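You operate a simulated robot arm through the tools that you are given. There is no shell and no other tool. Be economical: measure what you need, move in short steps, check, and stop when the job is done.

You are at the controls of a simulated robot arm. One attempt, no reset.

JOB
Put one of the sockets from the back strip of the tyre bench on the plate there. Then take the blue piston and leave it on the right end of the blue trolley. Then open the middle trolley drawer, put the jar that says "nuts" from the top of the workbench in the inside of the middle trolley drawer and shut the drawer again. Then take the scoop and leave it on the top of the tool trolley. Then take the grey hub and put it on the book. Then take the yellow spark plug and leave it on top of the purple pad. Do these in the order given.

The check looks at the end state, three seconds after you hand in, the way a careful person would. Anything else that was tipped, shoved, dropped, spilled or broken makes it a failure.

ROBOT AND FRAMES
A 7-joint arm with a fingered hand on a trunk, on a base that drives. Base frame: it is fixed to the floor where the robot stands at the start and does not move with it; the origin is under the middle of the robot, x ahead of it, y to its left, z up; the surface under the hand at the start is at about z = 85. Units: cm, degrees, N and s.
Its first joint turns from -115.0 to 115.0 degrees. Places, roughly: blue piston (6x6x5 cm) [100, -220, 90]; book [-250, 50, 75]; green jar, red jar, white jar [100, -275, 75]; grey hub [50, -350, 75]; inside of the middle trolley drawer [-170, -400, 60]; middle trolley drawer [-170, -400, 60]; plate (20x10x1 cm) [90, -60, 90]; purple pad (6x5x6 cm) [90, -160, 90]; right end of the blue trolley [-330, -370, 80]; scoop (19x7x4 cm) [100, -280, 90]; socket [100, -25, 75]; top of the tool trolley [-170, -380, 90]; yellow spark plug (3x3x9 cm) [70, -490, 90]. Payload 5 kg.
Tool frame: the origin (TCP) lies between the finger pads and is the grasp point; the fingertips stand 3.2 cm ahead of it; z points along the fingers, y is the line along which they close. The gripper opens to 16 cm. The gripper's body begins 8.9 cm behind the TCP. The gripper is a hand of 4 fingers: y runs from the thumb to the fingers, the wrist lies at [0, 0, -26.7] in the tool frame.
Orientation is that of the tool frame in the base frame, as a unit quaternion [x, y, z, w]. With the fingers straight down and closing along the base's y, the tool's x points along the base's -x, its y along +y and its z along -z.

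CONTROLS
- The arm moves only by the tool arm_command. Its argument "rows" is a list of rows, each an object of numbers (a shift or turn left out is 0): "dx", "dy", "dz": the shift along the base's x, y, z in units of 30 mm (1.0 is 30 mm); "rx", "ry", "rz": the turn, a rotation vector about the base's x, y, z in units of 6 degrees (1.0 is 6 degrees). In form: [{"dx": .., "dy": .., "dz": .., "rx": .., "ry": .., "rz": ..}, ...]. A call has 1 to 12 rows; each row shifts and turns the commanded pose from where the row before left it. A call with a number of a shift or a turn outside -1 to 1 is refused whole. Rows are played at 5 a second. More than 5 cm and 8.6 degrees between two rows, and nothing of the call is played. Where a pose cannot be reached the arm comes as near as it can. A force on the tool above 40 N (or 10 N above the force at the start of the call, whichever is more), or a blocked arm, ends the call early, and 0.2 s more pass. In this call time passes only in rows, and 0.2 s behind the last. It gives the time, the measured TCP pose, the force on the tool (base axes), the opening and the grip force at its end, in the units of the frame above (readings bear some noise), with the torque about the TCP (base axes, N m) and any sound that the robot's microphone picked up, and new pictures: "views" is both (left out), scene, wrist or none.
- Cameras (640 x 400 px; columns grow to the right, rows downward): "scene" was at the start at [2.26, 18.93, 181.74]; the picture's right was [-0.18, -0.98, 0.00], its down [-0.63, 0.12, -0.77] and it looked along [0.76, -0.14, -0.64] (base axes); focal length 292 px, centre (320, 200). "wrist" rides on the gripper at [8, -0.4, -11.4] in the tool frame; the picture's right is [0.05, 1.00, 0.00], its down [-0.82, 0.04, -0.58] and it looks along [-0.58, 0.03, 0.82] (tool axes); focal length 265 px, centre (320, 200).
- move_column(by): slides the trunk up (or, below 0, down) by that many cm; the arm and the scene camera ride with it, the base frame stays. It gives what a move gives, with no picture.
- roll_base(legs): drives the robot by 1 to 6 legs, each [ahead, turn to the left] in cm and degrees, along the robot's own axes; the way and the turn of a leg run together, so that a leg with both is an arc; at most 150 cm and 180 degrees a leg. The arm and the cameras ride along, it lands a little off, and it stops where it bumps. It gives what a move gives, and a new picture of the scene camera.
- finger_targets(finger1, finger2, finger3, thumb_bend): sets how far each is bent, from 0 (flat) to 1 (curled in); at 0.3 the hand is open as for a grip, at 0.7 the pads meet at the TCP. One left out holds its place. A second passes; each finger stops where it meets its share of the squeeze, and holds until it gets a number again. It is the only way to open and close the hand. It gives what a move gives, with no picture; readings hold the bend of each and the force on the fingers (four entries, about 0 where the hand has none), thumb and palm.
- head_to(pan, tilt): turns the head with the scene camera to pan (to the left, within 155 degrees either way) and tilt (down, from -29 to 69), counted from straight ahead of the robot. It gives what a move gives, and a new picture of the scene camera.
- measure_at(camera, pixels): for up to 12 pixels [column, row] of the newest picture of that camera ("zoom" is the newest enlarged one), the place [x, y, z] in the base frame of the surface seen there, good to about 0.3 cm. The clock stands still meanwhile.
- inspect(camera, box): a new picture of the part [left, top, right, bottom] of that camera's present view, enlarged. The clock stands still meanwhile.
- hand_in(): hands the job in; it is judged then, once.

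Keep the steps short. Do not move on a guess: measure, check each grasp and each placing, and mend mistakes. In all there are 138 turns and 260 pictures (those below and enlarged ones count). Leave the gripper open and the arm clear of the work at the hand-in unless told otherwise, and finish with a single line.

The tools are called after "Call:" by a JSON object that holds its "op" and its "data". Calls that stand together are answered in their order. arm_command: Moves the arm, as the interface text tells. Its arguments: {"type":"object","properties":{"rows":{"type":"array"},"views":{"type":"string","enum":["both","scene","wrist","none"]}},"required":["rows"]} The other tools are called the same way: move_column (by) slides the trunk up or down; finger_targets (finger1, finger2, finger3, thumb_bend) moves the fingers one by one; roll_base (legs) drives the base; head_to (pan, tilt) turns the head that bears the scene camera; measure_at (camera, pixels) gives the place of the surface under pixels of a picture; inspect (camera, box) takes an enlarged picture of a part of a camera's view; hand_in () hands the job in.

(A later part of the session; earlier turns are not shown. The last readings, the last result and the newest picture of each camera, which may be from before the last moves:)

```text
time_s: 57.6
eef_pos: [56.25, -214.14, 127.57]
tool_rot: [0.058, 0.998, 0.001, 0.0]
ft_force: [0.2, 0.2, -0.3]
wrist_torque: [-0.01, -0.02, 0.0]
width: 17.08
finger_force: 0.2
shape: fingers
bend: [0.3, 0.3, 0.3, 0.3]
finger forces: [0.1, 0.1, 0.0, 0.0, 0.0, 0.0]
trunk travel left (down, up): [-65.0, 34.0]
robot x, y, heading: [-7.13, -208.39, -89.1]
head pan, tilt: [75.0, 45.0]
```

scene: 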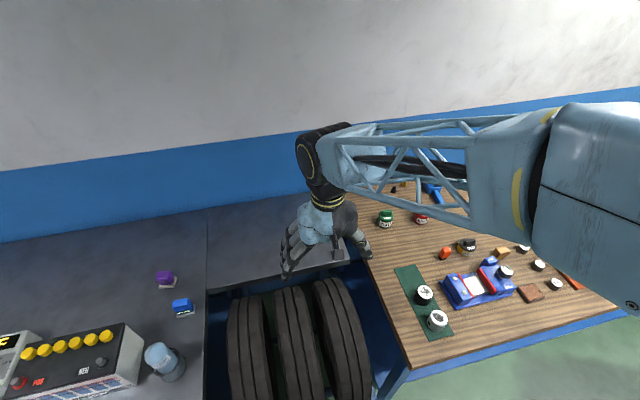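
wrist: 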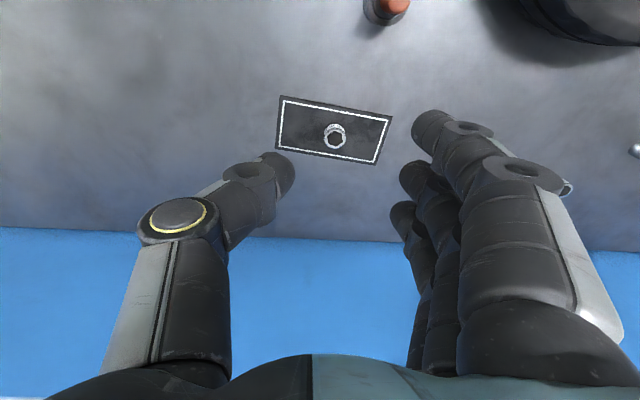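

The piston is hidden behind the hand. I take the wrist view and measure landmarks.

Call:
{"op": "inspect", "data": {"camera": "wrist", "box": [0, 0, 640, 400]}}

Call:
{"op": "measure_at", "data": {"camera": "scene", "pixels": [[165, 275], [167, 285], [182, 306], [215, 260], [230, 245], [385, 216], [420, 217], [430, 192], [410, 365], [210, 290], [340, 255], [640, 290]]}}

```text
1.00 times, centred on (320, 200) of wrist (not enlarged: the box is as wide or as high as the picture)
```

zoom: 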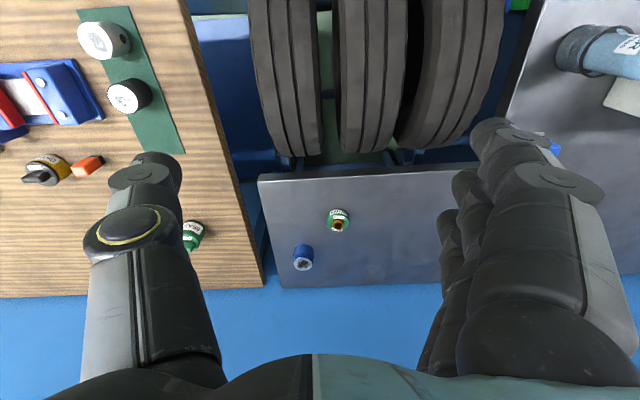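

```text
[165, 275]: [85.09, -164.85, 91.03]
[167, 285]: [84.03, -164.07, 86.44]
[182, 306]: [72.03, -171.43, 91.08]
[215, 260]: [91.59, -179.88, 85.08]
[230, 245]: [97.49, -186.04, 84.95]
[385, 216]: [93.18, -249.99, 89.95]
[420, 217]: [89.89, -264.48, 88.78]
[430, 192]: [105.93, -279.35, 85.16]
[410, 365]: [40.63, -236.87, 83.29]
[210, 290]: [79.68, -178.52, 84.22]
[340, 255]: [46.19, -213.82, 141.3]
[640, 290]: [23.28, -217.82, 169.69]
```

I see the blue piston in the wrist view at (303,258). I measure it and zoom.

Call:
{"op": "measure_at", "data": {"camera": "wrist", "pixels": [[303, 265], [295, 262], [312, 262], [303, 250], [338, 225], [258, 180], [450, 170], [285, 285], [338, 212]]}}

Call:
{"op": "inspect", "data": {"camera": "wrist", "box": [255, 180, 415, 280]}}

```text
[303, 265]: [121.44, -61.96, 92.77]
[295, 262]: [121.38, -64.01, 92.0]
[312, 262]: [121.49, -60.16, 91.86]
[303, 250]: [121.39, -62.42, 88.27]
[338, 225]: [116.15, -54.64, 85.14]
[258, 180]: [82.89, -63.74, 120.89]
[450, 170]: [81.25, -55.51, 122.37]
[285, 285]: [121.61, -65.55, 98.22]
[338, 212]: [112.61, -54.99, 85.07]
```

```text
4.00 times, centred on (335, 230) of wrist
```

zoom: 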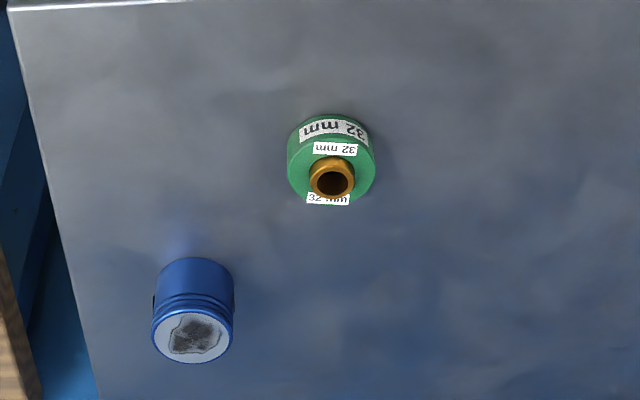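

Call:
{"op": "measure_at", "data": {"camera": "zoom", "pixels": [[192, 335], [158, 325], [228, 325], [192, 312], [192, 358], [192, 285], [332, 180], [330, 140], [40, 200], [20, 20], [400, 300]]}}

```text
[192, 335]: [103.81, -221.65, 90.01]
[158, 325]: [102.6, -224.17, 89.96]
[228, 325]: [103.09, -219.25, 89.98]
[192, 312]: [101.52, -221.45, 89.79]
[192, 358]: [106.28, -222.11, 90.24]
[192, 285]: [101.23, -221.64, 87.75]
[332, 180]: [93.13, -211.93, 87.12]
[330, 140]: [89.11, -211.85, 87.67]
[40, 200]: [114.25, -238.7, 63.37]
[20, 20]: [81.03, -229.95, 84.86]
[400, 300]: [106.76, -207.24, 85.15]
```

The piston centre is [103.8, -221.7], top 90.0. I must get closer; I measure what stands low in front here.

Call:
{"op": "measure_at", "data": {"camera": "scene", "pixels": [[250, 390], [290, 350], [345, 390], [350, 340], [390, 380], [215, 385], [225, 330], [160, 390], [365, 395]]}}

Call:
{"op": "head_to", "data": {"pan": 50, "tilt": 65}}

```text
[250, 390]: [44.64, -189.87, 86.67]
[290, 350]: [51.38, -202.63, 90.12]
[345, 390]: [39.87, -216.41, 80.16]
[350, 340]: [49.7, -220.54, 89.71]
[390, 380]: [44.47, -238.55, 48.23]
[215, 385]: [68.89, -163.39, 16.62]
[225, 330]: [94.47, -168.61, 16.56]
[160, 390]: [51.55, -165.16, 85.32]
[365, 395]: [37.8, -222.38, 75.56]
```

```text
time_s: 58.5
eef_pos: [56.27, -214.12, 127.6]
tool_rot: [0.058, 0.998, 0.001, 0.0]
ft_force: [-1.0, 0.0, 0.0]
wrist_torque: [0.02, 0.02, -0.01]
width: 17.1
finger_force: 0.0
shape: fingers
bend: [0.3, 0.3, 0.3, 0.3]
finger forces: [0.0, 0.1, 0.0, 0.0, 0.1, 0.0]
trunk travel left (down, up): [-65.0, 34.0]
robot x, y, heading: [-7.09, -208.19, -89.2]
head pan, tilt: [50.0, 65.0]
```

scene: 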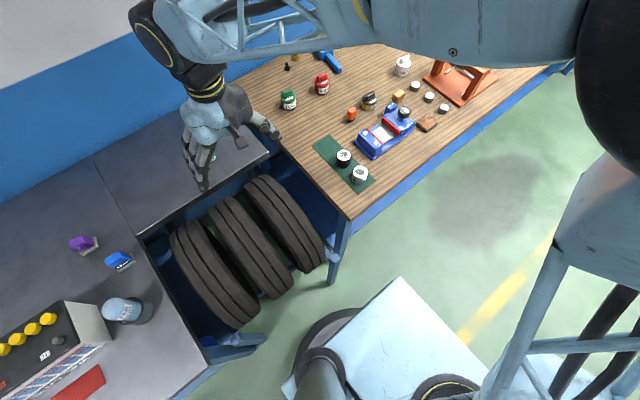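

Call:
{"op": "measure_at", "data": {"camera": "scene", "pixels": [[322, 262], [288, 292], [250, 322], [262, 338], [240, 352], [333, 284], [225, 362], [350, 215], [320, 320], [380, 290]]}}

```text
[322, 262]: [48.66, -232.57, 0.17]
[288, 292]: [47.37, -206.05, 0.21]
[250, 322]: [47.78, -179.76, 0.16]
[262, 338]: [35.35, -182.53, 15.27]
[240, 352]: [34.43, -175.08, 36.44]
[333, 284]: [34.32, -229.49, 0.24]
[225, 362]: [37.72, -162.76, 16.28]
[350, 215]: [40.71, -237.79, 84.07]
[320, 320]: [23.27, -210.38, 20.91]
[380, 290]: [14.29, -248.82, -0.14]
```

I back 30 cm and come forward in an S to shift ~10 cm closer to the bench, in the gap before the tyres.

Call:
{"op": "roll_base", "data": {"legs": [[-30, 0], [16, 38], [16, -38]]}}

```text
time_s: 64.3
eef_pos: [66.59, -212.31, 127.47]
tool_rot: [0.053, 0.999, 0.001, 0.0]
ft_force: [-0.9, -1.2, -0.4]
wrist_torque: [0.03, 0.03, -0.04]
width: 17.08
finger_force: 0.1
shape: fingers
bend: [0.3, 0.3, 0.3, 0.3]
finger forces: [0.1, 0.0, 0.1, 0.0, 0.0, 0.0]
trunk travel left (down, up): [-65.0, 34.0]
robot x, y, heading: [3.51, -207.19, -88.4]
head pan, tilt: [50.0, 65.0]
```

scene: 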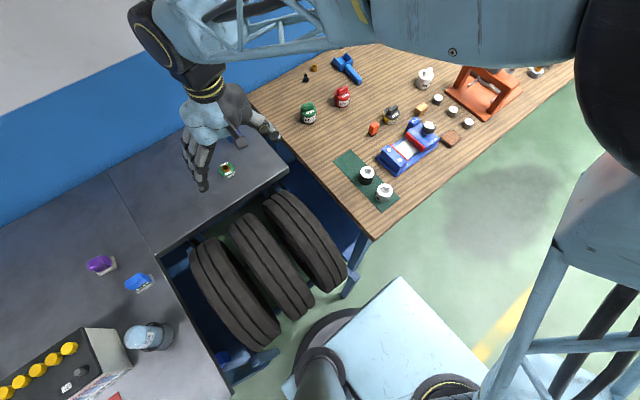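

At [3.5,-207]. I move over the piston, straightening the hand and tipping it 12° outward for reach.

Call:
{"op": "arm_command", "data": {"rows": [{"dx": 0.95, "dy": -0.26, "dz": -0.4, "rz": 0.25, "ry": -0.25}, {"dx": 0.95, "dy": -0.26, "dz": -0.4, "rz": 0.25, "ry": -0.25}, {"dx": 0.95, "dy": -0.26, "dz": -0.4, "rz": 0.25, "ry": -0.25}, {"dx": 0.95, "dy": -0.26, "dz": -0.4, "rz": 0.25, "ry": -0.25}, {"dx": 0.95, "dy": -0.26, "dz": -0.5, "ry": -0.25}, {"dx": 0.95, "dy": -0.26, "dz": -0.5, "ry": -0.25}, {"dx": 0.95, "dy": -0.26, "dz": -0.7, "ry": -0.25}, {"dx": 0.95, "dy": -0.26, "dz": -0.7, "ry": -0.25}, {"dx": 0.95, "dy": -0.26, "dz": -0.8}, {"dx": 0.95, "dy": -0.26, "dz": -0.8}, {"dx": 0.95, "dy": -0.26, "dz": -0.8}, {"dx": 0.95, "dy": -0.26, "dz": -0.8}], "views": "wrist"}}

```text
time_s: 66.9
eef_pos: [101.18, -221.7, 105.72]
tool_rot: [0.001, 0.995, 0.003, 0.104]
ft_force: [0.5, -0.5, 1.0]
wrist_torque: [0.0, 0.04, 0.01]
width: 17.09
finger_force: 0.0
shape: fingers
bend: [0.3, 0.3, 0.3, 0.3]
finger forces: [0.1, 0.0, 0.1, 0.0, 0.1, 0.0]
trunk travel left (down, up): [-65.0, 34.0]
robot x, y, heading: [3.24, -206.91, -88.5]
head pan, tilt: [50.0, 65.0]
```

wrist: 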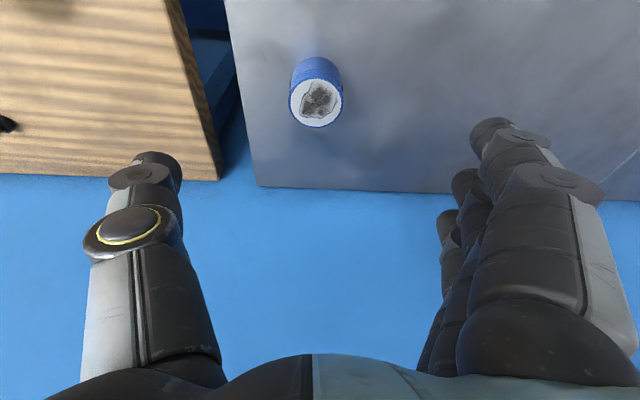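

Call:
{"op": "measure_at", "data": {"camera": "wrist", "pixels": [[318, 102], [293, 98], [342, 96], [318, 80], [316, 125]]}}

Call:
{"op": "arm_command", "data": {"rows": [{"dx": 0.43, "dz": -0.8}, {"dx": 0.43, "dz": -0.8}, {"dz": -0.9}, {"dz": -0.9}, {"dz": -0.9}], "views": "wrist"}}

```text
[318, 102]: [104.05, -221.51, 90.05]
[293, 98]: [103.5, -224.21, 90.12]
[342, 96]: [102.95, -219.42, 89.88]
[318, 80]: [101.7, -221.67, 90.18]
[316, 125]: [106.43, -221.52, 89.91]
```

```text
time_s: 68.1
eef_pos: [103.41, -221.69, 93.04]
tool_rot: [0.001, 0.995, 0.003, 0.104]
ft_force: [0.0, 0.4, -0.7]
wrist_torque: [0.0, 0.03, -0.02]
width: 17.09
finger_force: 0.0
shape: fingers
bend: [0.3, 0.3, 0.3, 0.3]
finger forces: [0.0, 0.0, 0.0, 0.0, 0.0, 0.0]
trunk travel left (down, up): [-65.0, 34.0]
robot x, y, heading: [2.99, -207.01, -88.3]
head pan, tilt: [50.0, 65.0]
```

wrist: 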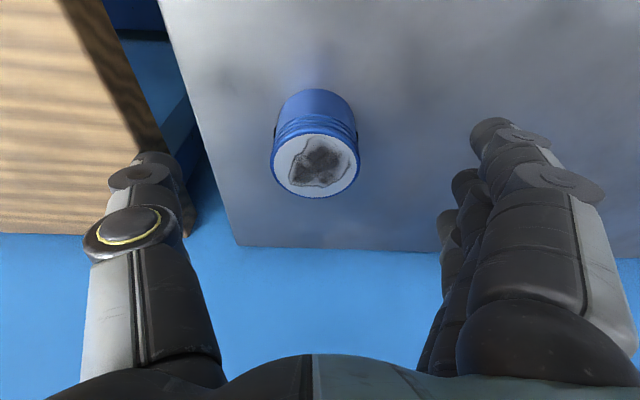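

Centre [104,-221.8]. I bend the digits to 0.5, then go down 3.4 cm.

Call:
{"op": "finger_targets", "data": {"finger1": 0.5, "finger2": 0.5, "finger3": 0.5, "thumb_bend": 0.5}}

Call:
{"op": "arm_command", "data": {"rows": [{"dx": 0.15, "dz": -0.5}, {"dx": 0.05, "dz": -0.4}, {"dz": -0.23}], "views": "wrist"}}

```text
time_s: 69.1
eef_pos: [103.21, -221.65, 93.15]
tool_rot: [0.002, 0.995, 0.003, 0.104]
ft_force: [0.3, -0.1, 0.8]
wrist_torque: [-0.02, -0.01, 0.01]
width: 9.22
finger_force: 0.1
shape: fingers
bend: [0.5, 0.5, 0.5, 0.5]
finger forces: [0.0, 0.0, 0.0, 0.1, 0.0, 0.0]
trunk travel left (down, up): [-65.0, 34.0]
robot x, y, heading: [3.33, -206.95, -88.6]
head pan, tilt: [50.0, 65.0]
```

```text
time_s: 69.9
eef_pos: [103.85, -221.67, 89.54]
tool_rot: [0.001, 0.995, 0.003, 0.104]
ft_force: [0.0, 0.6, 1.0]
wrist_torque: [0.03, 0.01, -0.01]
width: 9.19
finger_force: 0.1
shape: fingers
bend: [0.5, 0.5, 0.5, 0.5]
finger forces: [0.0, 0.0, 0.1, 0.1, 0.0, 0.0]
trunk travel left (down, up): [-65.0, 34.0]
robot x, y, heading: [3.05, -207.15, -88.5]
head pan, tilt: [50.0, 65.0]
```

wrist: 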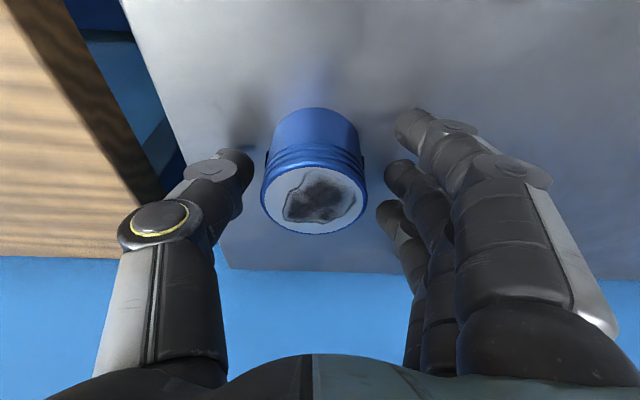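

Piston sits between the digits. I bring fingers and thumb near in equal steps, then squeeze.

Call:
{"op": "finger_targets", "data": {"finger1": 0.57, "finger2": 0.58, "finger3": 0.57}}

Call:
{"op": "finger_targets", "data": {"finger2": 0.8, "thumb_bend": 0.8}}

Call:
{"op": "arm_command", "data": {"rows": [{"dz": 0.3}, {"dz": 0.6}, {"dz": 0.8}, {"dz": 0.8}], "views": "wrist"}}

```text
time_s: 70.9
eef_pos: [103.95, -221.71, 89.68]
tool_rot: [0.001, 0.995, 0.003, 0.104]
ft_force: [-0.1, 0.9, 1.7]
wrist_torque: [0.04, 0.02, 0.01]
width: 8.04
finger_force: 0.1
shape: fingers
bend: [0.56, 0.57, 0.56, 0.5]
finger forces: [0.0, 0.0, 0.0, 0.0, 0.0, 0.0]
trunk travel left (down, up): [-65.0, 34.0]
robot x, y, heading: [3.21, -207.17, -88.5]
head pan, tilt: [50.0, 65.0]
```

```text
time_s: 71.9
eef_pos: [103.94, -221.65, 89.85]
tool_rot: [0.001, 0.995, 0.004, 0.104]
ft_force: [0.6, -1.3, 3.9]
wrist_torque: [0.07, -0.05, 0.03]
width: 5.57
finger_force: 20.2
shape: fingers
bend: [0.53, 0.53, 0.56, 0.71]
finger forces: [3.3, 15.9, 0.0, 0.0, 21.9, 0.0]
trunk travel left (down, up): [-65.0, 34.0]
robot x, y, heading: [3.25, -207.25, -88.6]
head pan, tilt: [50.0, 65.0]
```

```text
time_s: 72.9
eef_pos: [103.96, -221.67, 97.15]
tool_rot: [0.001, 0.995, 0.002, 0.105]
ft_force: [-0.5, 1.0, -0.7]
wrist_torque: [-0.03, -0.01, 0.0]
width: 5.58
finger_force: 19.8
shape: fingers
bend: [0.53, 0.53, 0.56, 0.71]
finger forces: [3.4, 16.7, 0.0, 0.0, 20.3, 0.0]
trunk travel left (down, up): [-65.0, 34.0]
robot x, y, heading: [3.61, -207.15, -88.5]
head pan, tilt: [50.0, 65.0]
```

wrist: 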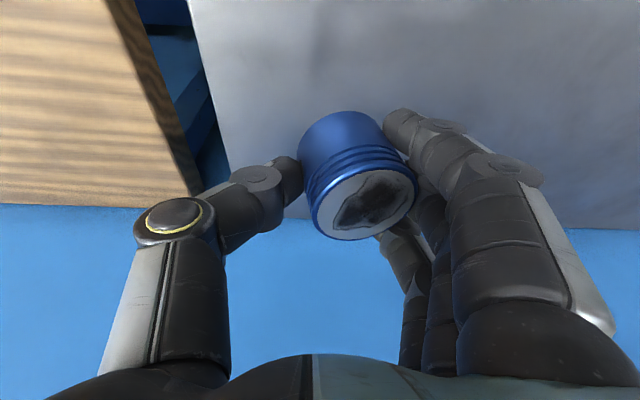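

Held by thumb, finger 2 and 1. I measure the tilt of its top.

Call:
{"op": "measure_at", "data": {"camera": "wrist", "pixels": [[318, 212], [410, 195], [350, 236], [375, 172], [362, 205], [330, 140]]}}

Call:
{"op": "head_to", "data": {"pan": -30, "tilt": 25}}

```text
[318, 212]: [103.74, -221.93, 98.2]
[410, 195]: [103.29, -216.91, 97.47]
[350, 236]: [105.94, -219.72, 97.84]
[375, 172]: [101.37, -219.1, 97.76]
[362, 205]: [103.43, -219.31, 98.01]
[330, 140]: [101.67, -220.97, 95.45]
```

```text
time_s: 74.5
eef_pos: [104.03, -221.57, 97.2]
tool_rot: [0.001, 0.995, 0.003, 0.104]
ft_force: [-0.1, 0.3, -0.9]
wrist_torque: [-0.01, 0.02, 0.02]
width: 5.55
finger_force: 20.8
shape: fingers
bend: [0.53, 0.53, 0.56, 0.71]
finger forces: [3.4, 16.6, 0.0, 0.0, 20.2, 0.0]
trunk travel left (down, up): [-65.0, 34.0]
robot x, y, heading: [2.99, -207.09, -88.3]
head pan, tilt: [-30.0, 25.0]
```

scene: 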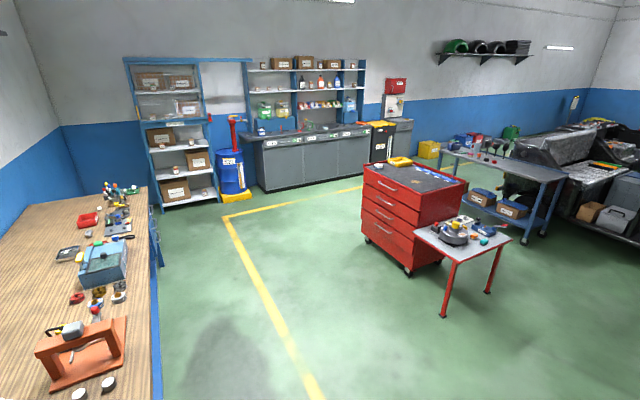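

Tilt only ~8°. Now I measure the blue trolley's top and the red one from this view.

Call:
{"op": "inspect", "data": {"camera": "scene", "box": [400, 120, 600, 245]}}

Call:
{"op": "measure_at", "data": {"camera": "scene", "pixels": [[560, 180], [440, 150], [543, 184], [530, 168], [545, 235], [372, 165], [462, 182], [362, 240], [408, 272], [443, 315], [430, 160], [489, 290]]}}

```text
3.20 times, centred on (500, 182) of scene
```

zoom: 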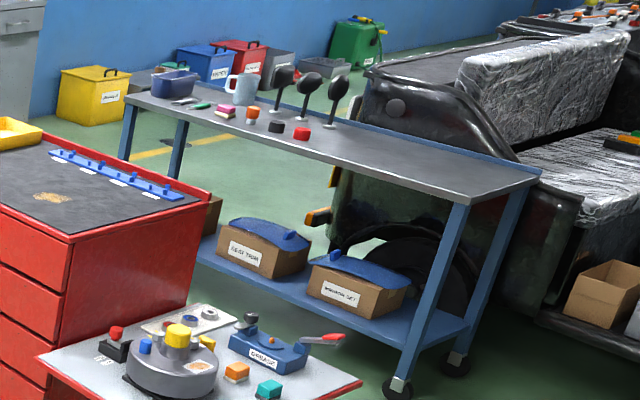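

```text
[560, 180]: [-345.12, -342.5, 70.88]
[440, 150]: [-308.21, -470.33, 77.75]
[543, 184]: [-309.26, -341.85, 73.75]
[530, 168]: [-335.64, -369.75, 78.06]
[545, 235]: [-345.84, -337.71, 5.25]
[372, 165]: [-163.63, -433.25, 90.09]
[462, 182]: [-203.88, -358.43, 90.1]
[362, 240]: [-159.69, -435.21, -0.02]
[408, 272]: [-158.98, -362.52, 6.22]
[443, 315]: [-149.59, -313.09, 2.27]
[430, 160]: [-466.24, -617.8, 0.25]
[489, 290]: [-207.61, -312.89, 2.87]
```

Trolley top: x -308…-345, right end at y≈-342, z 78. I retract and raise the arm, then reverse out the S and turn into the room.

Call:
{"op": "arm_command", "data": {"rows": [{"dz": 1}, {"dz": 1}, {"dx": -1, "dz": 1, "dy": 0.3}, {"dx": -1, "dz": 1, "dy": 0.3}, {"dx": -1, "dz": 1, "dy": 0.3}, {"dx": -1, "dz": 1, "dy": 0.3}, {"dx": -1, "dz": 1, "dy": 0.3}, {"dx": -1, "dz": 1, "dy": 0.3, "ry": 0.5}, {"dx": -1, "dy": 0.3, "ry": 0.5}, {"dx": -1, "dy": 0.3, "ry": 0.5}, {"dx": -1, "dy": 0.3, "ry": 0.5}, {"dx": -1, "dy": 0.3}], "views": "none"}}

Call:
{"op": "roll_base", "data": {"legs": [[-16, 38], [-16, -38], [0, -30]]}}

```text
time_s: 77.0
eef_pos: [73.54, -212.42, 121.36]
tool_rot: [0.002, 1.0, 0.003, 0.001]
ft_force: [-0.3, -0.3, -1.2]
wrist_torque: [-0.04, 0.04, 0.0]
width: 5.55
finger_force: 19.8
shape: fingers
bend: [0.53, 0.53, 0.56, 0.71]
finger forces: [3.3, 16.9, 0.0, 0.0, 20.0, 0.0]
trunk travel left (down, up): [-65.0, 34.0]
robot x, y, heading: [3.13, -207.14, -88.4]
head pan, tilt: [-30.0, 25.0]
```

```text
time_s: 82.8
eef_pos: [50.55, -218.38, 121.25]
tool_rot: [0.262, 0.965, 0.003, 0.0]
ft_force: [1.0, -0.6, -2.2]
wrist_torque: [0.02, 0.04, 0.01]
width: 5.52
finger_force: 18.9
shape: fingers
bend: [0.53, 0.53, 0.56, 0.71]
finger forces: [2.6, 17.0, 0.0, 0.0, 19.7, 0.1]
trunk travel left (down, up): [-65.0, 34.0]
robot x, y, heading: [-7.68, -178.0, -118.6]
head pan, tilt: [-30.0, 25.0]
```

scene: 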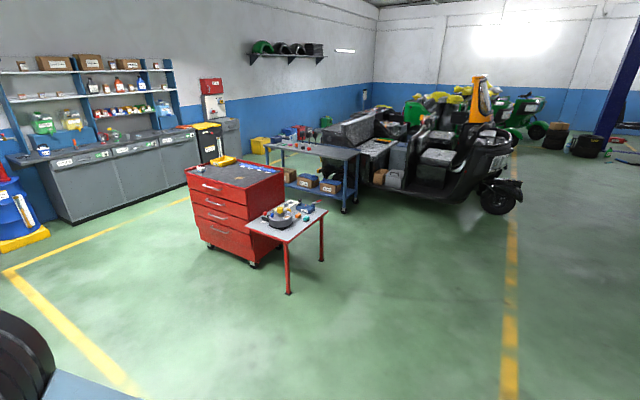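

I swing the arm to the robot's front in open space.

Call:
{"op": "arm_command", "data": {"rows": [{"dx": -1, "dy": -0.196, "rz": -0.467}, {"dx": -1, "dy": -0.196, "rz": -0.467}, {"dx": -1, "dy": -0.196, "rz": -0.467}, {"dx": -1, "dy": -0.196, "rz": -0.467}, {"dx": -1, "dy": -0.196, "rz": -0.467}, {"dx": -1, "dy": -0.196, "rz": -0.467}, {"dx": -1, "dy": -0.196, "rz": -0.467}, {"dx": -1, "dy": -0.196, "rz": -0.467}, {"dx": -1, "dy": -0.196, "rz": -0.467}, {"dx": -1, "dy": -0.196, "rz": -0.467}, {"dx": -1, "dy": -0.196, "rz": -0.467}, {"dx": -1, "dy": -0.196, "rz": -0.467}], "views": "none"}}

Call:
{"op": "arm_command", "data": {"rows": [{"dx": -1, "dy": -0.196, "rz": -0.467}, {"dx": -1, "dy": -0.196, "rz": -0.467}, {"dx": -1, "dy": -0.196, "rz": -0.467}, {"dx": -1, "dy": -0.196, "rz": -0.467}, {"dx": -1, "dy": -0.196, "rz": -0.467}, {"dx": -1, "dy": -0.196, "rz": -0.467}, {"dx": -1, "dy": -0.196, "rz": -0.467}, {"dx": -1, "dy": -0.196, "rz": -0.467}, {"dx": -1, "dy": -0.196, "rz": -0.467}, {"dx": -1, "dy": -0.196, "rz": -0.467}, {"dx": -1, "dy": -0.196, "rz": -0.467}, {"dx": -1, "dy": -0.196, "rz": -0.467}], "views": "none"}}

Call:
{"op": "arm_command", "data": {"rows": [{"dx": -1, "dy": -0.196, "rz": -0.467}, {"dx": -1, "dy": -0.196, "rz": -0.467}, {"dx": -1, "dy": -0.196, "rz": -0.467}, {"dx": -1, "dy": -0.196, "rz": -0.467}, {"dx": -1, "dy": -0.196, "rz": -0.467}, {"dx": -1, "dy": -0.196, "rz": -0.467}], "views": "none"}}

Call:
{"op": "roll_base", "data": {"legs": [[0, -36], [140, 0], [142, 0]]}}

```text
time_s: 85.4
eef_pos: [14.23, -225.33, 121.29]
tool_rot: [0.53, 0.848, 0.003, 0.003]
ft_force: [-0.4, -0.8, -1.4]
wrist_torque: [-0.02, 0.0, -0.03]
width: 5.52
finger_force: 19.5
shape: fingers
bend: [0.53, 0.53, 0.56, 0.71]
finger forces: [2.6, 17.1, 0.0, 0.1, 19.5, 0.1]
trunk travel left (down, up): [-65.0, 34.0]
robot x, y, heading: [-7.3, -178.26, -118.7]
head pan, tilt: [-30.0, 25.0]
```

```text
time_s: 88.0
eef_pos: [-21.52, -232.56, 121.08]
tool_rot: [0.752, 0.659, 0.002, 0.003]
ft_force: [0.0, 0.6, -0.7]
wrist_torque: [0.03, 0.03, -0.02]
width: 5.48
finger_force: 19.9
shape: fingers
bend: [0.53, 0.53, 0.56, 0.72]
finger forces: [2.7, 17.2, 0.0, 0.0, 19.5, 0.0]
trunk travel left (down, up): [-65.0, 34.0]
robot x, y, heading: [-7.49, -178.15, -119.2]
head pan, tilt: [-30.0, 25.0]
```

```text
time_s: 89.4
eef_pos: [-39.56, -236.07, 121.28]
tool_rot: [0.841, 0.542, 0.002, 0.003]
ft_force: [-0.2, 0.1, -1.0]
wrist_torque: [0.0, 0.02, -0.02]
width: 5.51
finger_force: 20.0
shape: fingers
bend: [0.53, 0.53, 0.56, 0.72]
finger forces: [3.0, 17.2, 0.1, 0.1, 19.7, 0.0]
trunk travel left (down, up): [-65.0, 34.0]
robot x, y, heading: [-7.74, -178.02, -118.4]
head pan, tilt: [-30.0, 25.0]
```

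```text
time_s: 104.9
eef_pos: [-329.73, -315.98, 121.27]
tool_rot: [0.974, 0.224, 0.001, 0.003]
ft_force: [-0.8, -0.5, -1.0]
wrist_torque: [0.04, 0.0, -0.02]
width: 5.53
finger_force: 19.6
shape: fingers
bend: [0.53, 0.53, 0.56, 0.72]
finger forces: [2.7, 17.4, 0.0, 0.0, 19.5, 0.0]
trunk travel left (down, up): [-65.0, 34.0]
robot x, y, heading: [-268.05, -291.5, -158.3]
head pan, tilt: [-30.0, 25.0]
```

scene: 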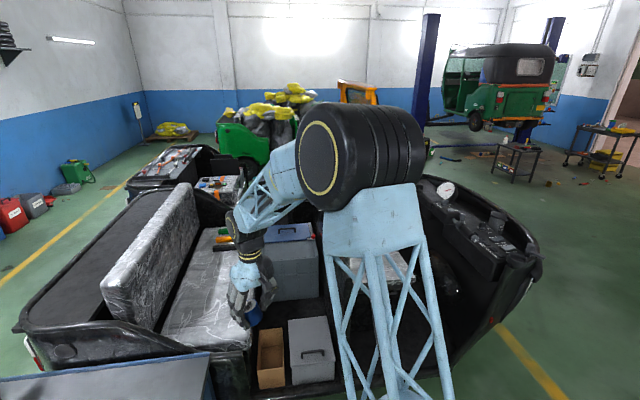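

I'm at [-268,-291], heading -158. I turn left 28° to face the right end and look down.

Call:
{"op": "roll_base", "data": {"legs": [[0, 28]]}}

Call:
{"op": "head_to", "data": {"pan": 12, "tilt": 45}}

```text
time_s: 106.8
eef_pos: [-311.07, -341.81, 121.34]
tool_rot: [0.891, 0.453, 0.002, 0.003]
ft_force: [0.0, 0.4, -2.2]
wrist_torque: [0.05, 0.03, -0.01]
width: 5.5
finger_force: 19.5
shape: fingers
bend: [0.53, 0.53, 0.56, 0.72]
finger forces: [2.6, 17.4, 0.0, 0.0, 19.4, 0.1]
trunk travel left (down, up): [-65.0, 34.0]
robot x, y, heading: [-268.31, -291.52, -130.4]
head pan, tilt: [-30.0, 25.0]
```

scene: 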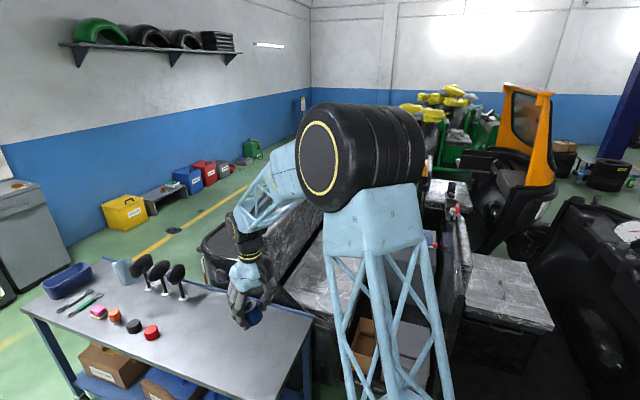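

```text
time_s: 107.9
eef_pos: [-310.92, -341.78, 121.33]
tool_rot: [0.891, 0.454, 0.001, 0.003]
ft_force: [0.2, -0.5, -1.4]
wrist_torque: [0.0, 0.05, -0.03]
width: 5.49
finger_force: 19.7
shape: fingers
bend: [0.53, 0.53, 0.56, 0.72]
finger forces: [2.6, 17.3, 0.1, 0.0, 19.4, 0.0]
trunk travel left (down, up): [-65.0, 34.0]
robot x, y, heading: [-268.38, -291.13, -130.6]
head pan, tilt: [12.0, 45.0]
```

scene: 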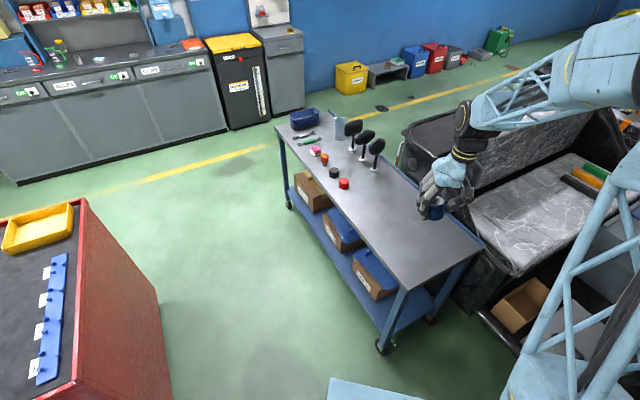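

Call:
{"op": "measure_at", "data": {"camera": "scene", "pixels": [[482, 242], [405, 288], [430, 250], [400, 225], [345, 183], [375, 165], [450, 225], [420, 205], [276, 130]]}}

Call:
{"op": "inspect", "data": {"camera": "wrist", "box": [0, 0, 640, 400]}}

```text
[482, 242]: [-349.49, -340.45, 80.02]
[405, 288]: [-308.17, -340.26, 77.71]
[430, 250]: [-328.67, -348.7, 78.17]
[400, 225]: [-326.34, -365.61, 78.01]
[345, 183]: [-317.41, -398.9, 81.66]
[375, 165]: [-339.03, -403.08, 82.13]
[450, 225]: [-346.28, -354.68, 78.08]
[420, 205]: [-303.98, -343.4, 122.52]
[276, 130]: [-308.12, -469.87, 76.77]
```

```text
1.00 times, centred on (320, 200) of wrist (not enlarged: the box is as wide or as high as the picture)
```

zoom: 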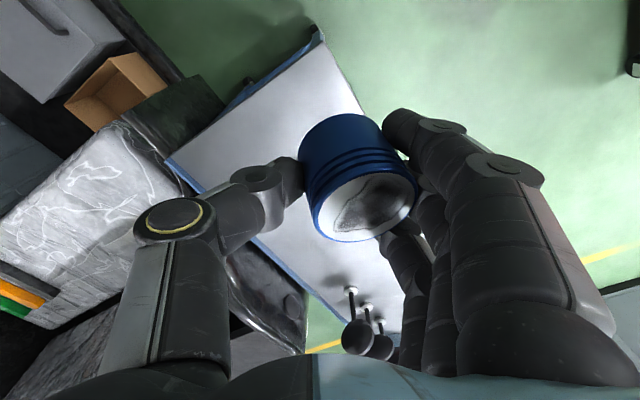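

Top surface z 78.05; free right end centre about [-328,-360]. I move over it with the hand tipped so that the piston is upright.

Call:
{"op": "arm_command", "data": {"rows": [{"dx": -0.79, "dy": -0.72, "dz": -0.9, "rx": -0.3}, {"dx": -0.79, "dy": -0.72, "dz": -0.9, "rx": -0.3}, {"dx": -0.79, "dy": -0.72, "dz": -0.9, "rx": -0.3}, {"dx": -0.79, "dy": -0.72, "dz": -0.9, "rx": -0.3}, {"dx": -0.79, "dy": -0.72, "dz": -0.9, "rx": -0.3}, {"dx": -0.79, "dy": -0.72, "dz": -0.9, "rx": -0.3}, {"dx": -0.79, "dy": -0.72, "dz": -0.9, "rx": -0.3}, {"dx": -0.79, "dy": -0.72, "dz": -0.9, "rx": -0.3}, {"dz": -0.9}, {"dz": -0.6}], "views": "wrist"}}

```text
time_s: 110.1
eef_pos: [-330.01, -359.1, 95.21]
tool_rot: [0.883, 0.452, -0.055, 0.115]
ft_force: [-0.1, 0.8, -1.0]
wrist_torque: [0.05, 0.02, 0.03]
width: 5.49
finger_force: 19.4
shape: fingers
bend: [0.53, 0.53, 0.56, 0.72]
finger forces: [2.5, 17.3, 0.0, 0.1, 19.5, 0.1]
trunk travel left (down, up): [-65.0, 34.0]
robot x, y, heading: [-268.37, -291.18, -130.5]
head pan, tilt: [12.0, 45.0]
```

wrist: 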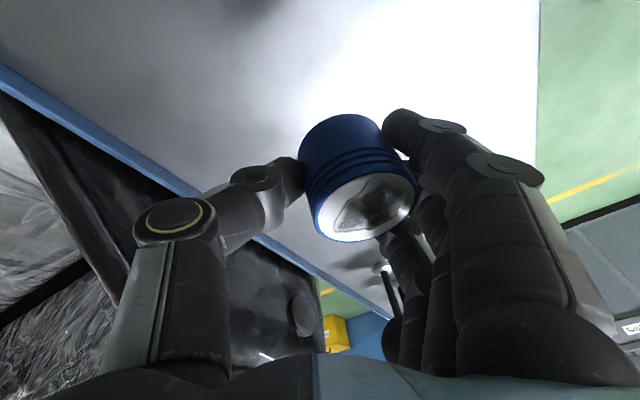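

Call:
{"op": "measure_at", "data": {"camera": "wrist", "pixels": [[318, 220], [412, 195], [352, 240], [375, 174], [362, 205], [280, 100]]}}

Call:
{"op": "inspect", "data": {"camera": "scene", "box": [320, 130, 520, 255]}}

```text
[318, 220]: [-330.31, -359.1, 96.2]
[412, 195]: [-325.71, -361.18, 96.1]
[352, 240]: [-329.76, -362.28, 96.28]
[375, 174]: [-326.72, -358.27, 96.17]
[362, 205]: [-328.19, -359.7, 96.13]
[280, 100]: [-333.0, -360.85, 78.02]
```

```text
3.20 times, centred on (420, 192) of scene
```

zoom: 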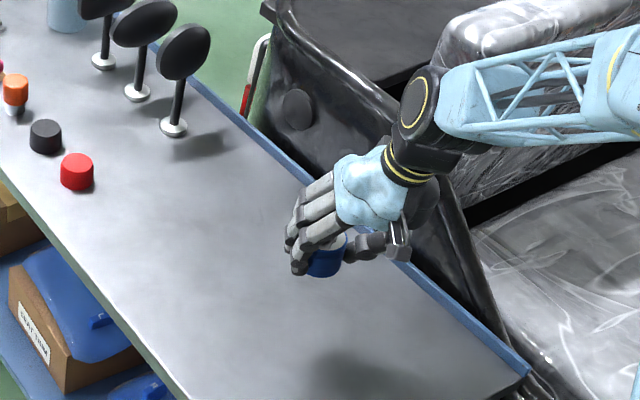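

The top is level at 96.2, so bottom ~91.2. I lower 12.9 cm.

Call:
{"op": "arm_command", "data": {"rows": [{"dz": -0.9}, {"dz": -0.9}, {"dz": -0.9}, {"dz": -0.9}, {"dz": -0.5}, {"dz": -0.2}], "views": "wrist"}}

Call:
{"op": "measure_at", "data": {"camera": "wrist", "pixels": [[318, 220], [412, 195], [352, 240], [375, 174]]}}

```text
time_s: 111.5
eef_pos: [-330.19, -359.17, 82.3]
tool_rot: [0.883, 0.451, -0.055, 0.115]
ft_force: [0.0, -0.1, -1.3]
wrist_torque: [-0.01, 0.02, 0.03]
width: 5.49
finger_force: 20.0
shape: fingers
bend: [0.53, 0.53, 0.56, 0.72]
finger forces: [2.6, 17.3, 0.0, 0.0, 19.6, 0.0]
trunk travel left (down, up): [-65.0, 34.0]
robot x, y, heading: [-268.27, -291.39, -130.4]
head pan, tilt: [12.0, 45.0]
```

wrist: 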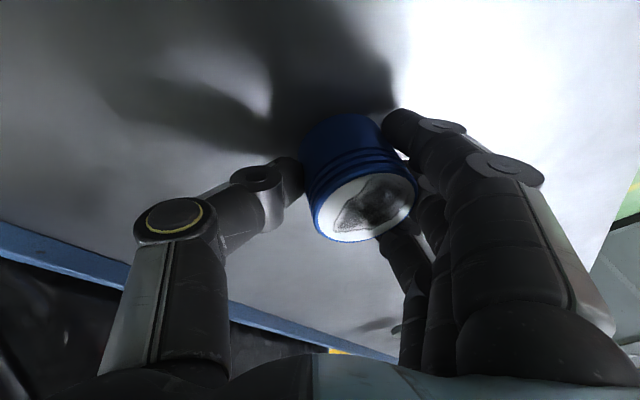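

```text
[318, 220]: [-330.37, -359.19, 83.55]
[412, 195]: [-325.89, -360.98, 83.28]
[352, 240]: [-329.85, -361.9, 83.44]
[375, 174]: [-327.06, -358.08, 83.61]
```

Bottom ~0.4 above. I lower 0.3 cm more and release gently.

Call:
{"op": "arm_command", "data": {"rows": [{"dz": -0.1}], "views": "none"}}

Call:
{"op": "finger_targets", "data": {"finger1": 0.48, "finger2": 0.48, "finger3": 0.48, "thumb_bend": 0.64}}

Call:
{"op": "arm_command", "data": {"rows": [{"dz": 0.1}, {"dz": 0.2}], "views": "wrist"}}

```text
time_s: 111.9
eef_pos: [-330.14, -359.13, 82.16]
tool_rot: [0.884, 0.45, -0.056, 0.115]
ft_force: [0.6, 0.4, 3.4]
wrist_torque: [-0.06, -0.15, -0.01]
width: 5.49
finger_force: 19.8
shape: fingers
bend: [0.54, 0.53, 0.56, 0.72]
finger forces: [3.1, 16.6, 0.0, 0.1, 19.6, 0.1]
trunk travel left (down, up): [-65.0, 34.0]
robot x, y, heading: [-268.16, -291.52, -130.5]
head pan, tilt: [12.0, 45.0]
```

```text
time_s: 112.9
eef_pos: [-330.07, -359.12, 82.14]
tool_rot: [0.883, 0.451, -0.057, 0.116]
ft_force: [-0.9, -0.5, 8.6]
wrist_torque: [0.07, 0.14, -0.01]
width: 6.65
finger_force: 4.6
shape: fingers
bend: [0.48, 0.48, 0.48, 0.65]
finger forces: [0.1, 0.5, 0.0, 0.0, 8.3, 0.0]
trunk travel left (down, up): [-65.0, 34.0]
robot x, y, heading: [-268.45, -291.81, -130.4]
head pan, tilt: [12.0, 45.0]
```

```text
time_s: 113.5
eef_pos: [-330.04, -359.03, 82.85]
tool_rot: [0.884, 0.451, -0.055, 0.114]
ft_force: [0.1, -0.9, -1.1]
wrist_torque: [-0.03, 0.01, 0.02]
width: 6.77
finger_force: 0.2
shape: fingers
bend: [0.48, 0.48, 0.48, 0.64]
finger forces: [0.0, 0.2, 0.0, 0.1, 0.0, 0.1]
trunk travel left (down, up): [-65.0, 34.0]
robot x, y, heading: [-268.45, -291.76, -130.6]
head pan, tilt: [12.0, 45.0]
```

wrist: 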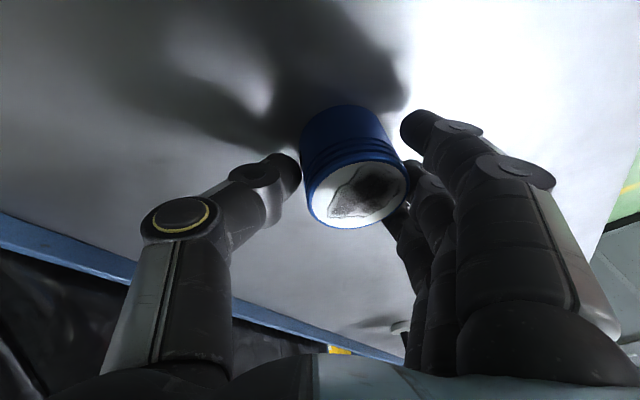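

Piston stands. I open wider and lift away.

Call:
{"op": "finger_targets", "data": {"finger1": 0.38, "finger2": 0.38, "finger3": 0.38, "thumb_bend": 0.55}}

Call:
{"op": "arm_command", "data": {"rows": [{"dz": 0.4}, {"dz": 0.8}, {"dz": 1}, {"dz": 1}, {"dz": 1}, {"dz": 1}, {"dz": 1, "dx": 0.5, "dy": 0.5, "rx": 0.5}, {"dz": 1, "dx": 0.5, "dy": 0.5, "rx": 0.5}, {"dz": 1, "dx": 0.5, "dy": 0.5, "rx": 0.5}, {"dz": 1, "dx": 0.5, "dy": 0.5, "rx": 0.5}, {"dz": 1, "dx": 0.5, "dy": 0.5, "rx": 0.4}, {"dz": 1, "dx": 0.5, "dy": 0.5}], "views": "scene"}}

```text
time_s: 114.5
eef_pos: [-330.14, -359.14, 82.91]
tool_rot: [0.884, 0.451, -0.055, 0.115]
ft_force: [-0.6, 1.2, -0.1]
wrist_torque: [-0.01, 0.01, -0.01]
width: 10.42
finger_force: 0.0
shape: fingers
bend: [0.38, 0.38, 0.38, 0.55]
finger forces: [0.0, 0.0, 0.1, 0.0, 0.0, 0.1]
trunk travel left (down, up): [-65.0, 34.0]
robot x, y, heading: [-268.54, -291.37, -130.2]
head pan, tilt: [12.0, 45.0]
```

```text
time_s: 117.1
eef_pos: [-320.75, -350.05, 116.75]
tool_rot: [0.891, 0.454, 0.001, 0.004]
ft_force: [-0.1, -0.1, -0.5]
wrist_torque: [-0.01, 0.0, -0.01]
width: 10.44
finger_force: 0.0
shape: fingers
bend: [0.38, 0.38, 0.38, 0.55]
finger forces: [0.1, 0.0, 0.1, 0.0, 0.1, 0.1]
trunk travel left (down, up): [-65.0, 34.0]
robot x, y, heading: [-268.36, -291.38, -130.3]
head pan, tilt: [12.0, 45.0]
```

scene: 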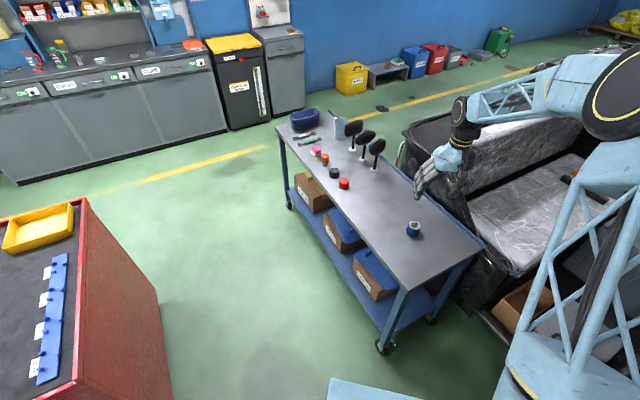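

The blue piston stands at the right end. Next the drawer: I retract the arm and drive round to the +x side of the red trolley.

Call:
{"op": "arm_command", "data": {"rows": [{"dx": 0.65, "dy": 0.75}, {"dx": 0.65, "dy": 0.75}, {"dx": 0.65, "dy": 0.75}, {"dx": 0.65, "dy": 0.75}, {"dx": 0.65, "dy": 0.75}], "views": "none"}}

Call:
{"op": "roll_base", "data": {"legs": [[-50, 0], [0, 115], [90, 0], [90, 0], [0, -80]]}}

Call:
{"op": "head_to", "data": {"pan": -50, "tilt": 25}}

```text
time_s: 118.3
eef_pos: [-311.25, -338.64, 116.65]
tool_rot: [0.891, 0.454, 0.001, 0.002]
ft_force: [0.6, 0.0, -0.4]
wrist_torque: [-0.01, 0.03, 0.01]
width: 10.44
finger_force: 0.1
shape: fingers
bend: [0.38, 0.38, 0.38, 0.55]
finger forces: [0.1, 0.1, 0.1, 0.1, 0.0, 0.1]
trunk travel left (down, up): [-65.0, 34.0]
robot x, y, heading: [-268.35, -291.27, -130.4]
head pan, tilt: [12.0, 45.0]
```

```text
time_s: 131.9
eef_pos: [-84.04, -303.93, 116.54]
tool_rot: [0.123, 0.992, 0.004, 0.001]
ft_force: [0.0, 1.0, 0.4]
wrist_torque: [-0.16, 0.05, 0.02]
width: 10.52
finger_force: 0.2
shape: fingers
bend: [0.38, 0.38, 0.38, 0.55]
finger forces: [0.0, 0.0, 0.0, 0.0, 0.0, 0.0]
trunk travel left (down, up): [-65.0, 34.0]
robot x, y, heading: [-143.71, -281.76, -26.7]
head pan, tilt: [12.0, 45.0]
stopped in leg 4: the robot was blocked; the commanded pose is now the measured one
```

scene: 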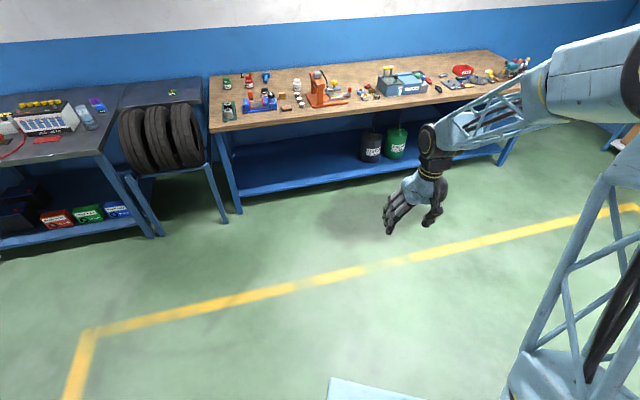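

```text
time_s: 133.2
eef_pos: [-84.11, -304.37, 116.61]
tool_rot: [0.124, 0.992, 0.004, 0.001]
ft_force: [0.6, 0.8, 0.4]
wrist_torque: [-0.01, -0.02, 0.03]
width: 10.52
finger_force: 0.0
shape: fingers
bend: [0.38, 0.38, 0.38, 0.55]
finger forces: [0.0, 0.1, 0.1, 0.0, 0.0, 0.0]
trunk travel left (down, up): [-65.0, 34.0]
robot x, y, heading: [-143.85, -282.09, -26.8]
head pan, tilt: [-50.0, 25.0]
```

scene: 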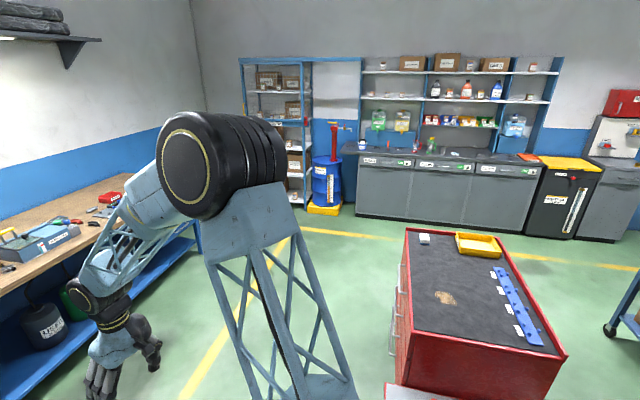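

Blocked near the small red table's leg. I look to see whether the table moved.

Call:
{"op": "head_to", "data": {"pan": -85, "tilt": 55}}

```text
time_s: 134.2
eef_pos: [-83.99, -304.38, 116.58]
tool_rot: [0.124, 0.992, 0.004, 0.002]
ft_force: [-0.7, 0.6, -0.3]
wrist_torque: [0.01, -0.01, 0.0]
width: 10.49
finger_force: 0.1
shape: fingers
bend: [0.38, 0.38, 0.38, 0.55]
finger forces: [0.0, 0.0, 0.0, 0.0, 0.1, 0.0]
trunk travel left (down, up): [-65.0, 34.0]
robot x, y, heading: [-143.63, -281.71, -26.5]
head pan, tilt: [-85.0, 55.0]
```

scene: 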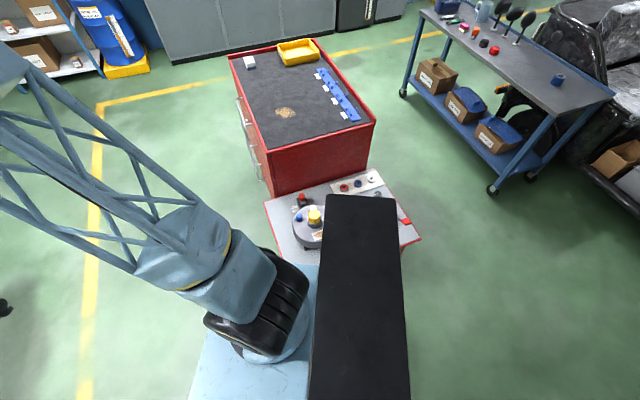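

Table items look in place. I back off, pass with more room, and come round in front of the drawers.

Call:
{"op": "roll_base", "data": {"legs": [[-20, 0], [0, 32], [105, 0], [0, -95], [122, 0], [0, -90]]}}

Call:
{"op": "head_to", "data": {"pan": 0, "tilt": 45}}

```text
time_s: 156.5
eef_pos: [-121.19, -390.55, 116.48]
tool_rot: [0.996, 0.094, 0.0, 0.005]
ft_force: [-0.4, 0.0, 0.0]
wrist_torque: [0.01, 0.0, 0.0]
width: 10.52
finger_force: 0.0
shape: fingers
bend: [0.38, 0.38, 0.38, 0.55]
finger forces: [0.1, 0.0, 0.0, 0.0, 0.0, 0.0]
trunk travel left (down, up): [-65.0, 34.0]
robot x, y, heading: [-57.16, -385.65, 177.7]
head pan, tilt: [-85.0, 55.0]
```

scene: 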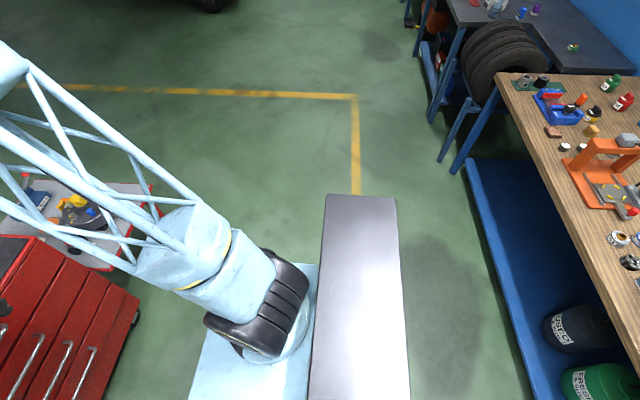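

```text
time_s: 158.1
eef_pos: [-121.27, -390.61, 116.52]
tool_rot: [0.996, 0.093, -0.001, 0.005]
ft_force: [0.9, -0.1, 0.1]
wrist_torque: [0.0, 0.03, -0.03]
width: 10.48
finger_force: 0.1
shape: fingers
bend: [0.38, 0.38, 0.38, 0.55]
finger forces: [0.0, 0.0, 0.1, 0.1, 0.0, 0.0]
trunk travel left (down, up): [-65.0, 34.0]
robot x, y, heading: [-57.83, -386.23, 178.2]
head pan, tilt: [0.0, 45.0]
```

scene: 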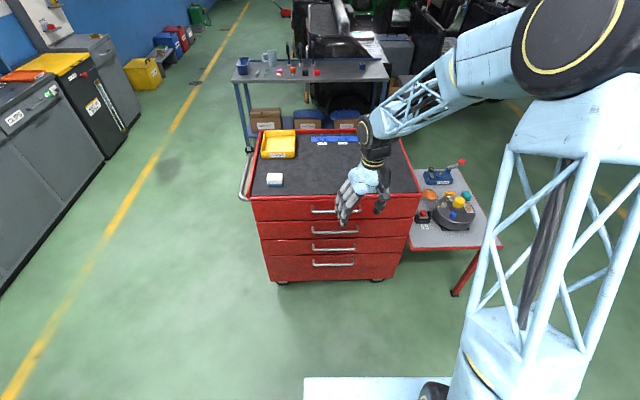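

Call:
{"op": "inspect", "data": {"camera": "scene", "box": [230, 180, 430, 305]}}

Call:
{"op": "measure_at", "data": {"camera": "zoom", "pixels": [[310, 98], [310, 165], [310, 217], [310, 267], [262, 218], [355, 217], [310, 140], [310, 190], [310, 245], [310, 290], [90, 60], [540, 280]]}}

```text
3.20 times, centred on (330, 242) of scene
```

zoom: 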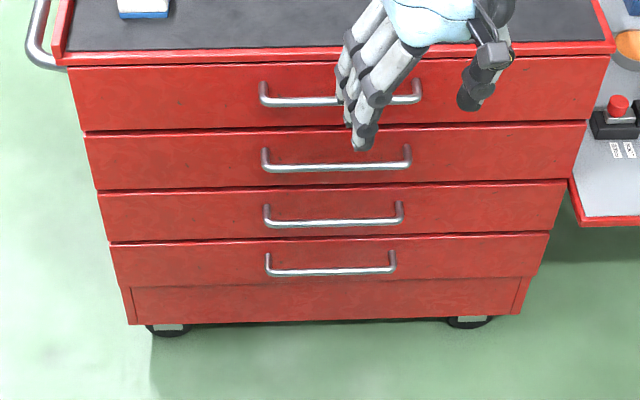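

```text
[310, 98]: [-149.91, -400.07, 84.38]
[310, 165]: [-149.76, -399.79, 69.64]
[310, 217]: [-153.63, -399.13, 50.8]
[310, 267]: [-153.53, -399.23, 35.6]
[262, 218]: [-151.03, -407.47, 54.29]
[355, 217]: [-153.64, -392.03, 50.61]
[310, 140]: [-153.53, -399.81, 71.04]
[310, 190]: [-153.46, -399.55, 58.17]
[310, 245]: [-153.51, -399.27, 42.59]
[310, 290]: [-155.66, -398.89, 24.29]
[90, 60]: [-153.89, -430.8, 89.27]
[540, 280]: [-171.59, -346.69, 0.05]
```

Four drawer fronts with handles at z≈84, 70, 54, 38. I lower the trunk to look straight at them and get the hand to height.

Call:
{"op": "move_column", "data": {"by": -40}}

Call:
{"op": "head_to", "data": {"pan": 5, "tilt": 40}}

Call:
{"op": "inspect", "data": {"camera": "scene", "box": [230, 150, 470, 300]}}

```text
time_s: 161.9
eef_pos: [-121.22, -390.7, 76.47]
tool_rot: [0.996, 0.094, -0.001, 0.004]
ft_force: [0.8, 0.1, 0.4]
wrist_torque: [-0.04, 0.0, -0.03]
width: 10.53
finger_force: 0.1
shape: fingers
bend: [0.38, 0.38, 0.38, 0.55]
finger forces: [0.1, 0.1, 0.0, 0.1, 0.1, 0.1]
trunk travel left (down, up): [-25.0, 74.0]
robot x, y, heading: [-57.29, -386.29, 178.2]
head pan, tilt: [0.0, 45.0]
```

```text
time_s: 162.6
eef_pos: [-121.16, -390.66, 76.54]
tool_rot: [0.996, 0.093, 0.0, 0.004]
ft_force: [-0.5, -0.2, -0.7]
wrist_torque: [0.01, 0.01, 0.01]
width: 10.51
finger_force: 0.1
shape: fingers
bend: [0.38, 0.38, 0.38, 0.55]
finger forces: [0.1, 0.1, 0.1, 0.0, 0.0, 0.1]
trunk travel left (down, up): [-25.0, 74.0]
robot x, y, heading: [-57.49, -386.14, 178.3]
head pan, tilt: [5.0, 40.0]
```

scene: 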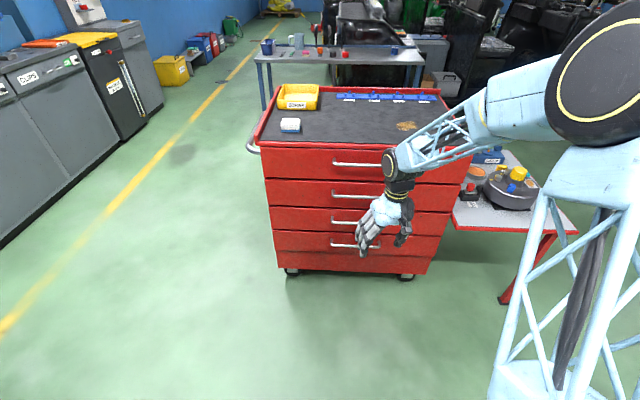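

```text
2.67 times, centred on (350, 225) of scene
```

zoom: 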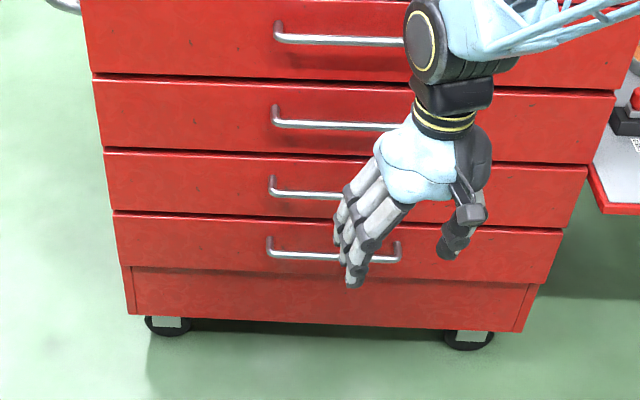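

Call:
{"op": "measure_at", "data": {"camera": "zoom", "pixels": [[200, 30], [200, 70], [200, 84], [200, 145], [200, 157], [200, 207], [200, 222], [200, 262], [200, 275], [200, 316], [350, 40], [320, 125]]}}

```text
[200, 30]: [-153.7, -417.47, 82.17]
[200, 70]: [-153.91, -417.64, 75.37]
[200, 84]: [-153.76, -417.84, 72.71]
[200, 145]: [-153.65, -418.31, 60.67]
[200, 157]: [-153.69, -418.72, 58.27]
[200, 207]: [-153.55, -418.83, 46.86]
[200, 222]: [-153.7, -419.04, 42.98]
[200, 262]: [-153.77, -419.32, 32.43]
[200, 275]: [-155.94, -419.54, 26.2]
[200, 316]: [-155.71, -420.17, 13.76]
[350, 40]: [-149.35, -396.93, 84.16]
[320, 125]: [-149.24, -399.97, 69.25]
```

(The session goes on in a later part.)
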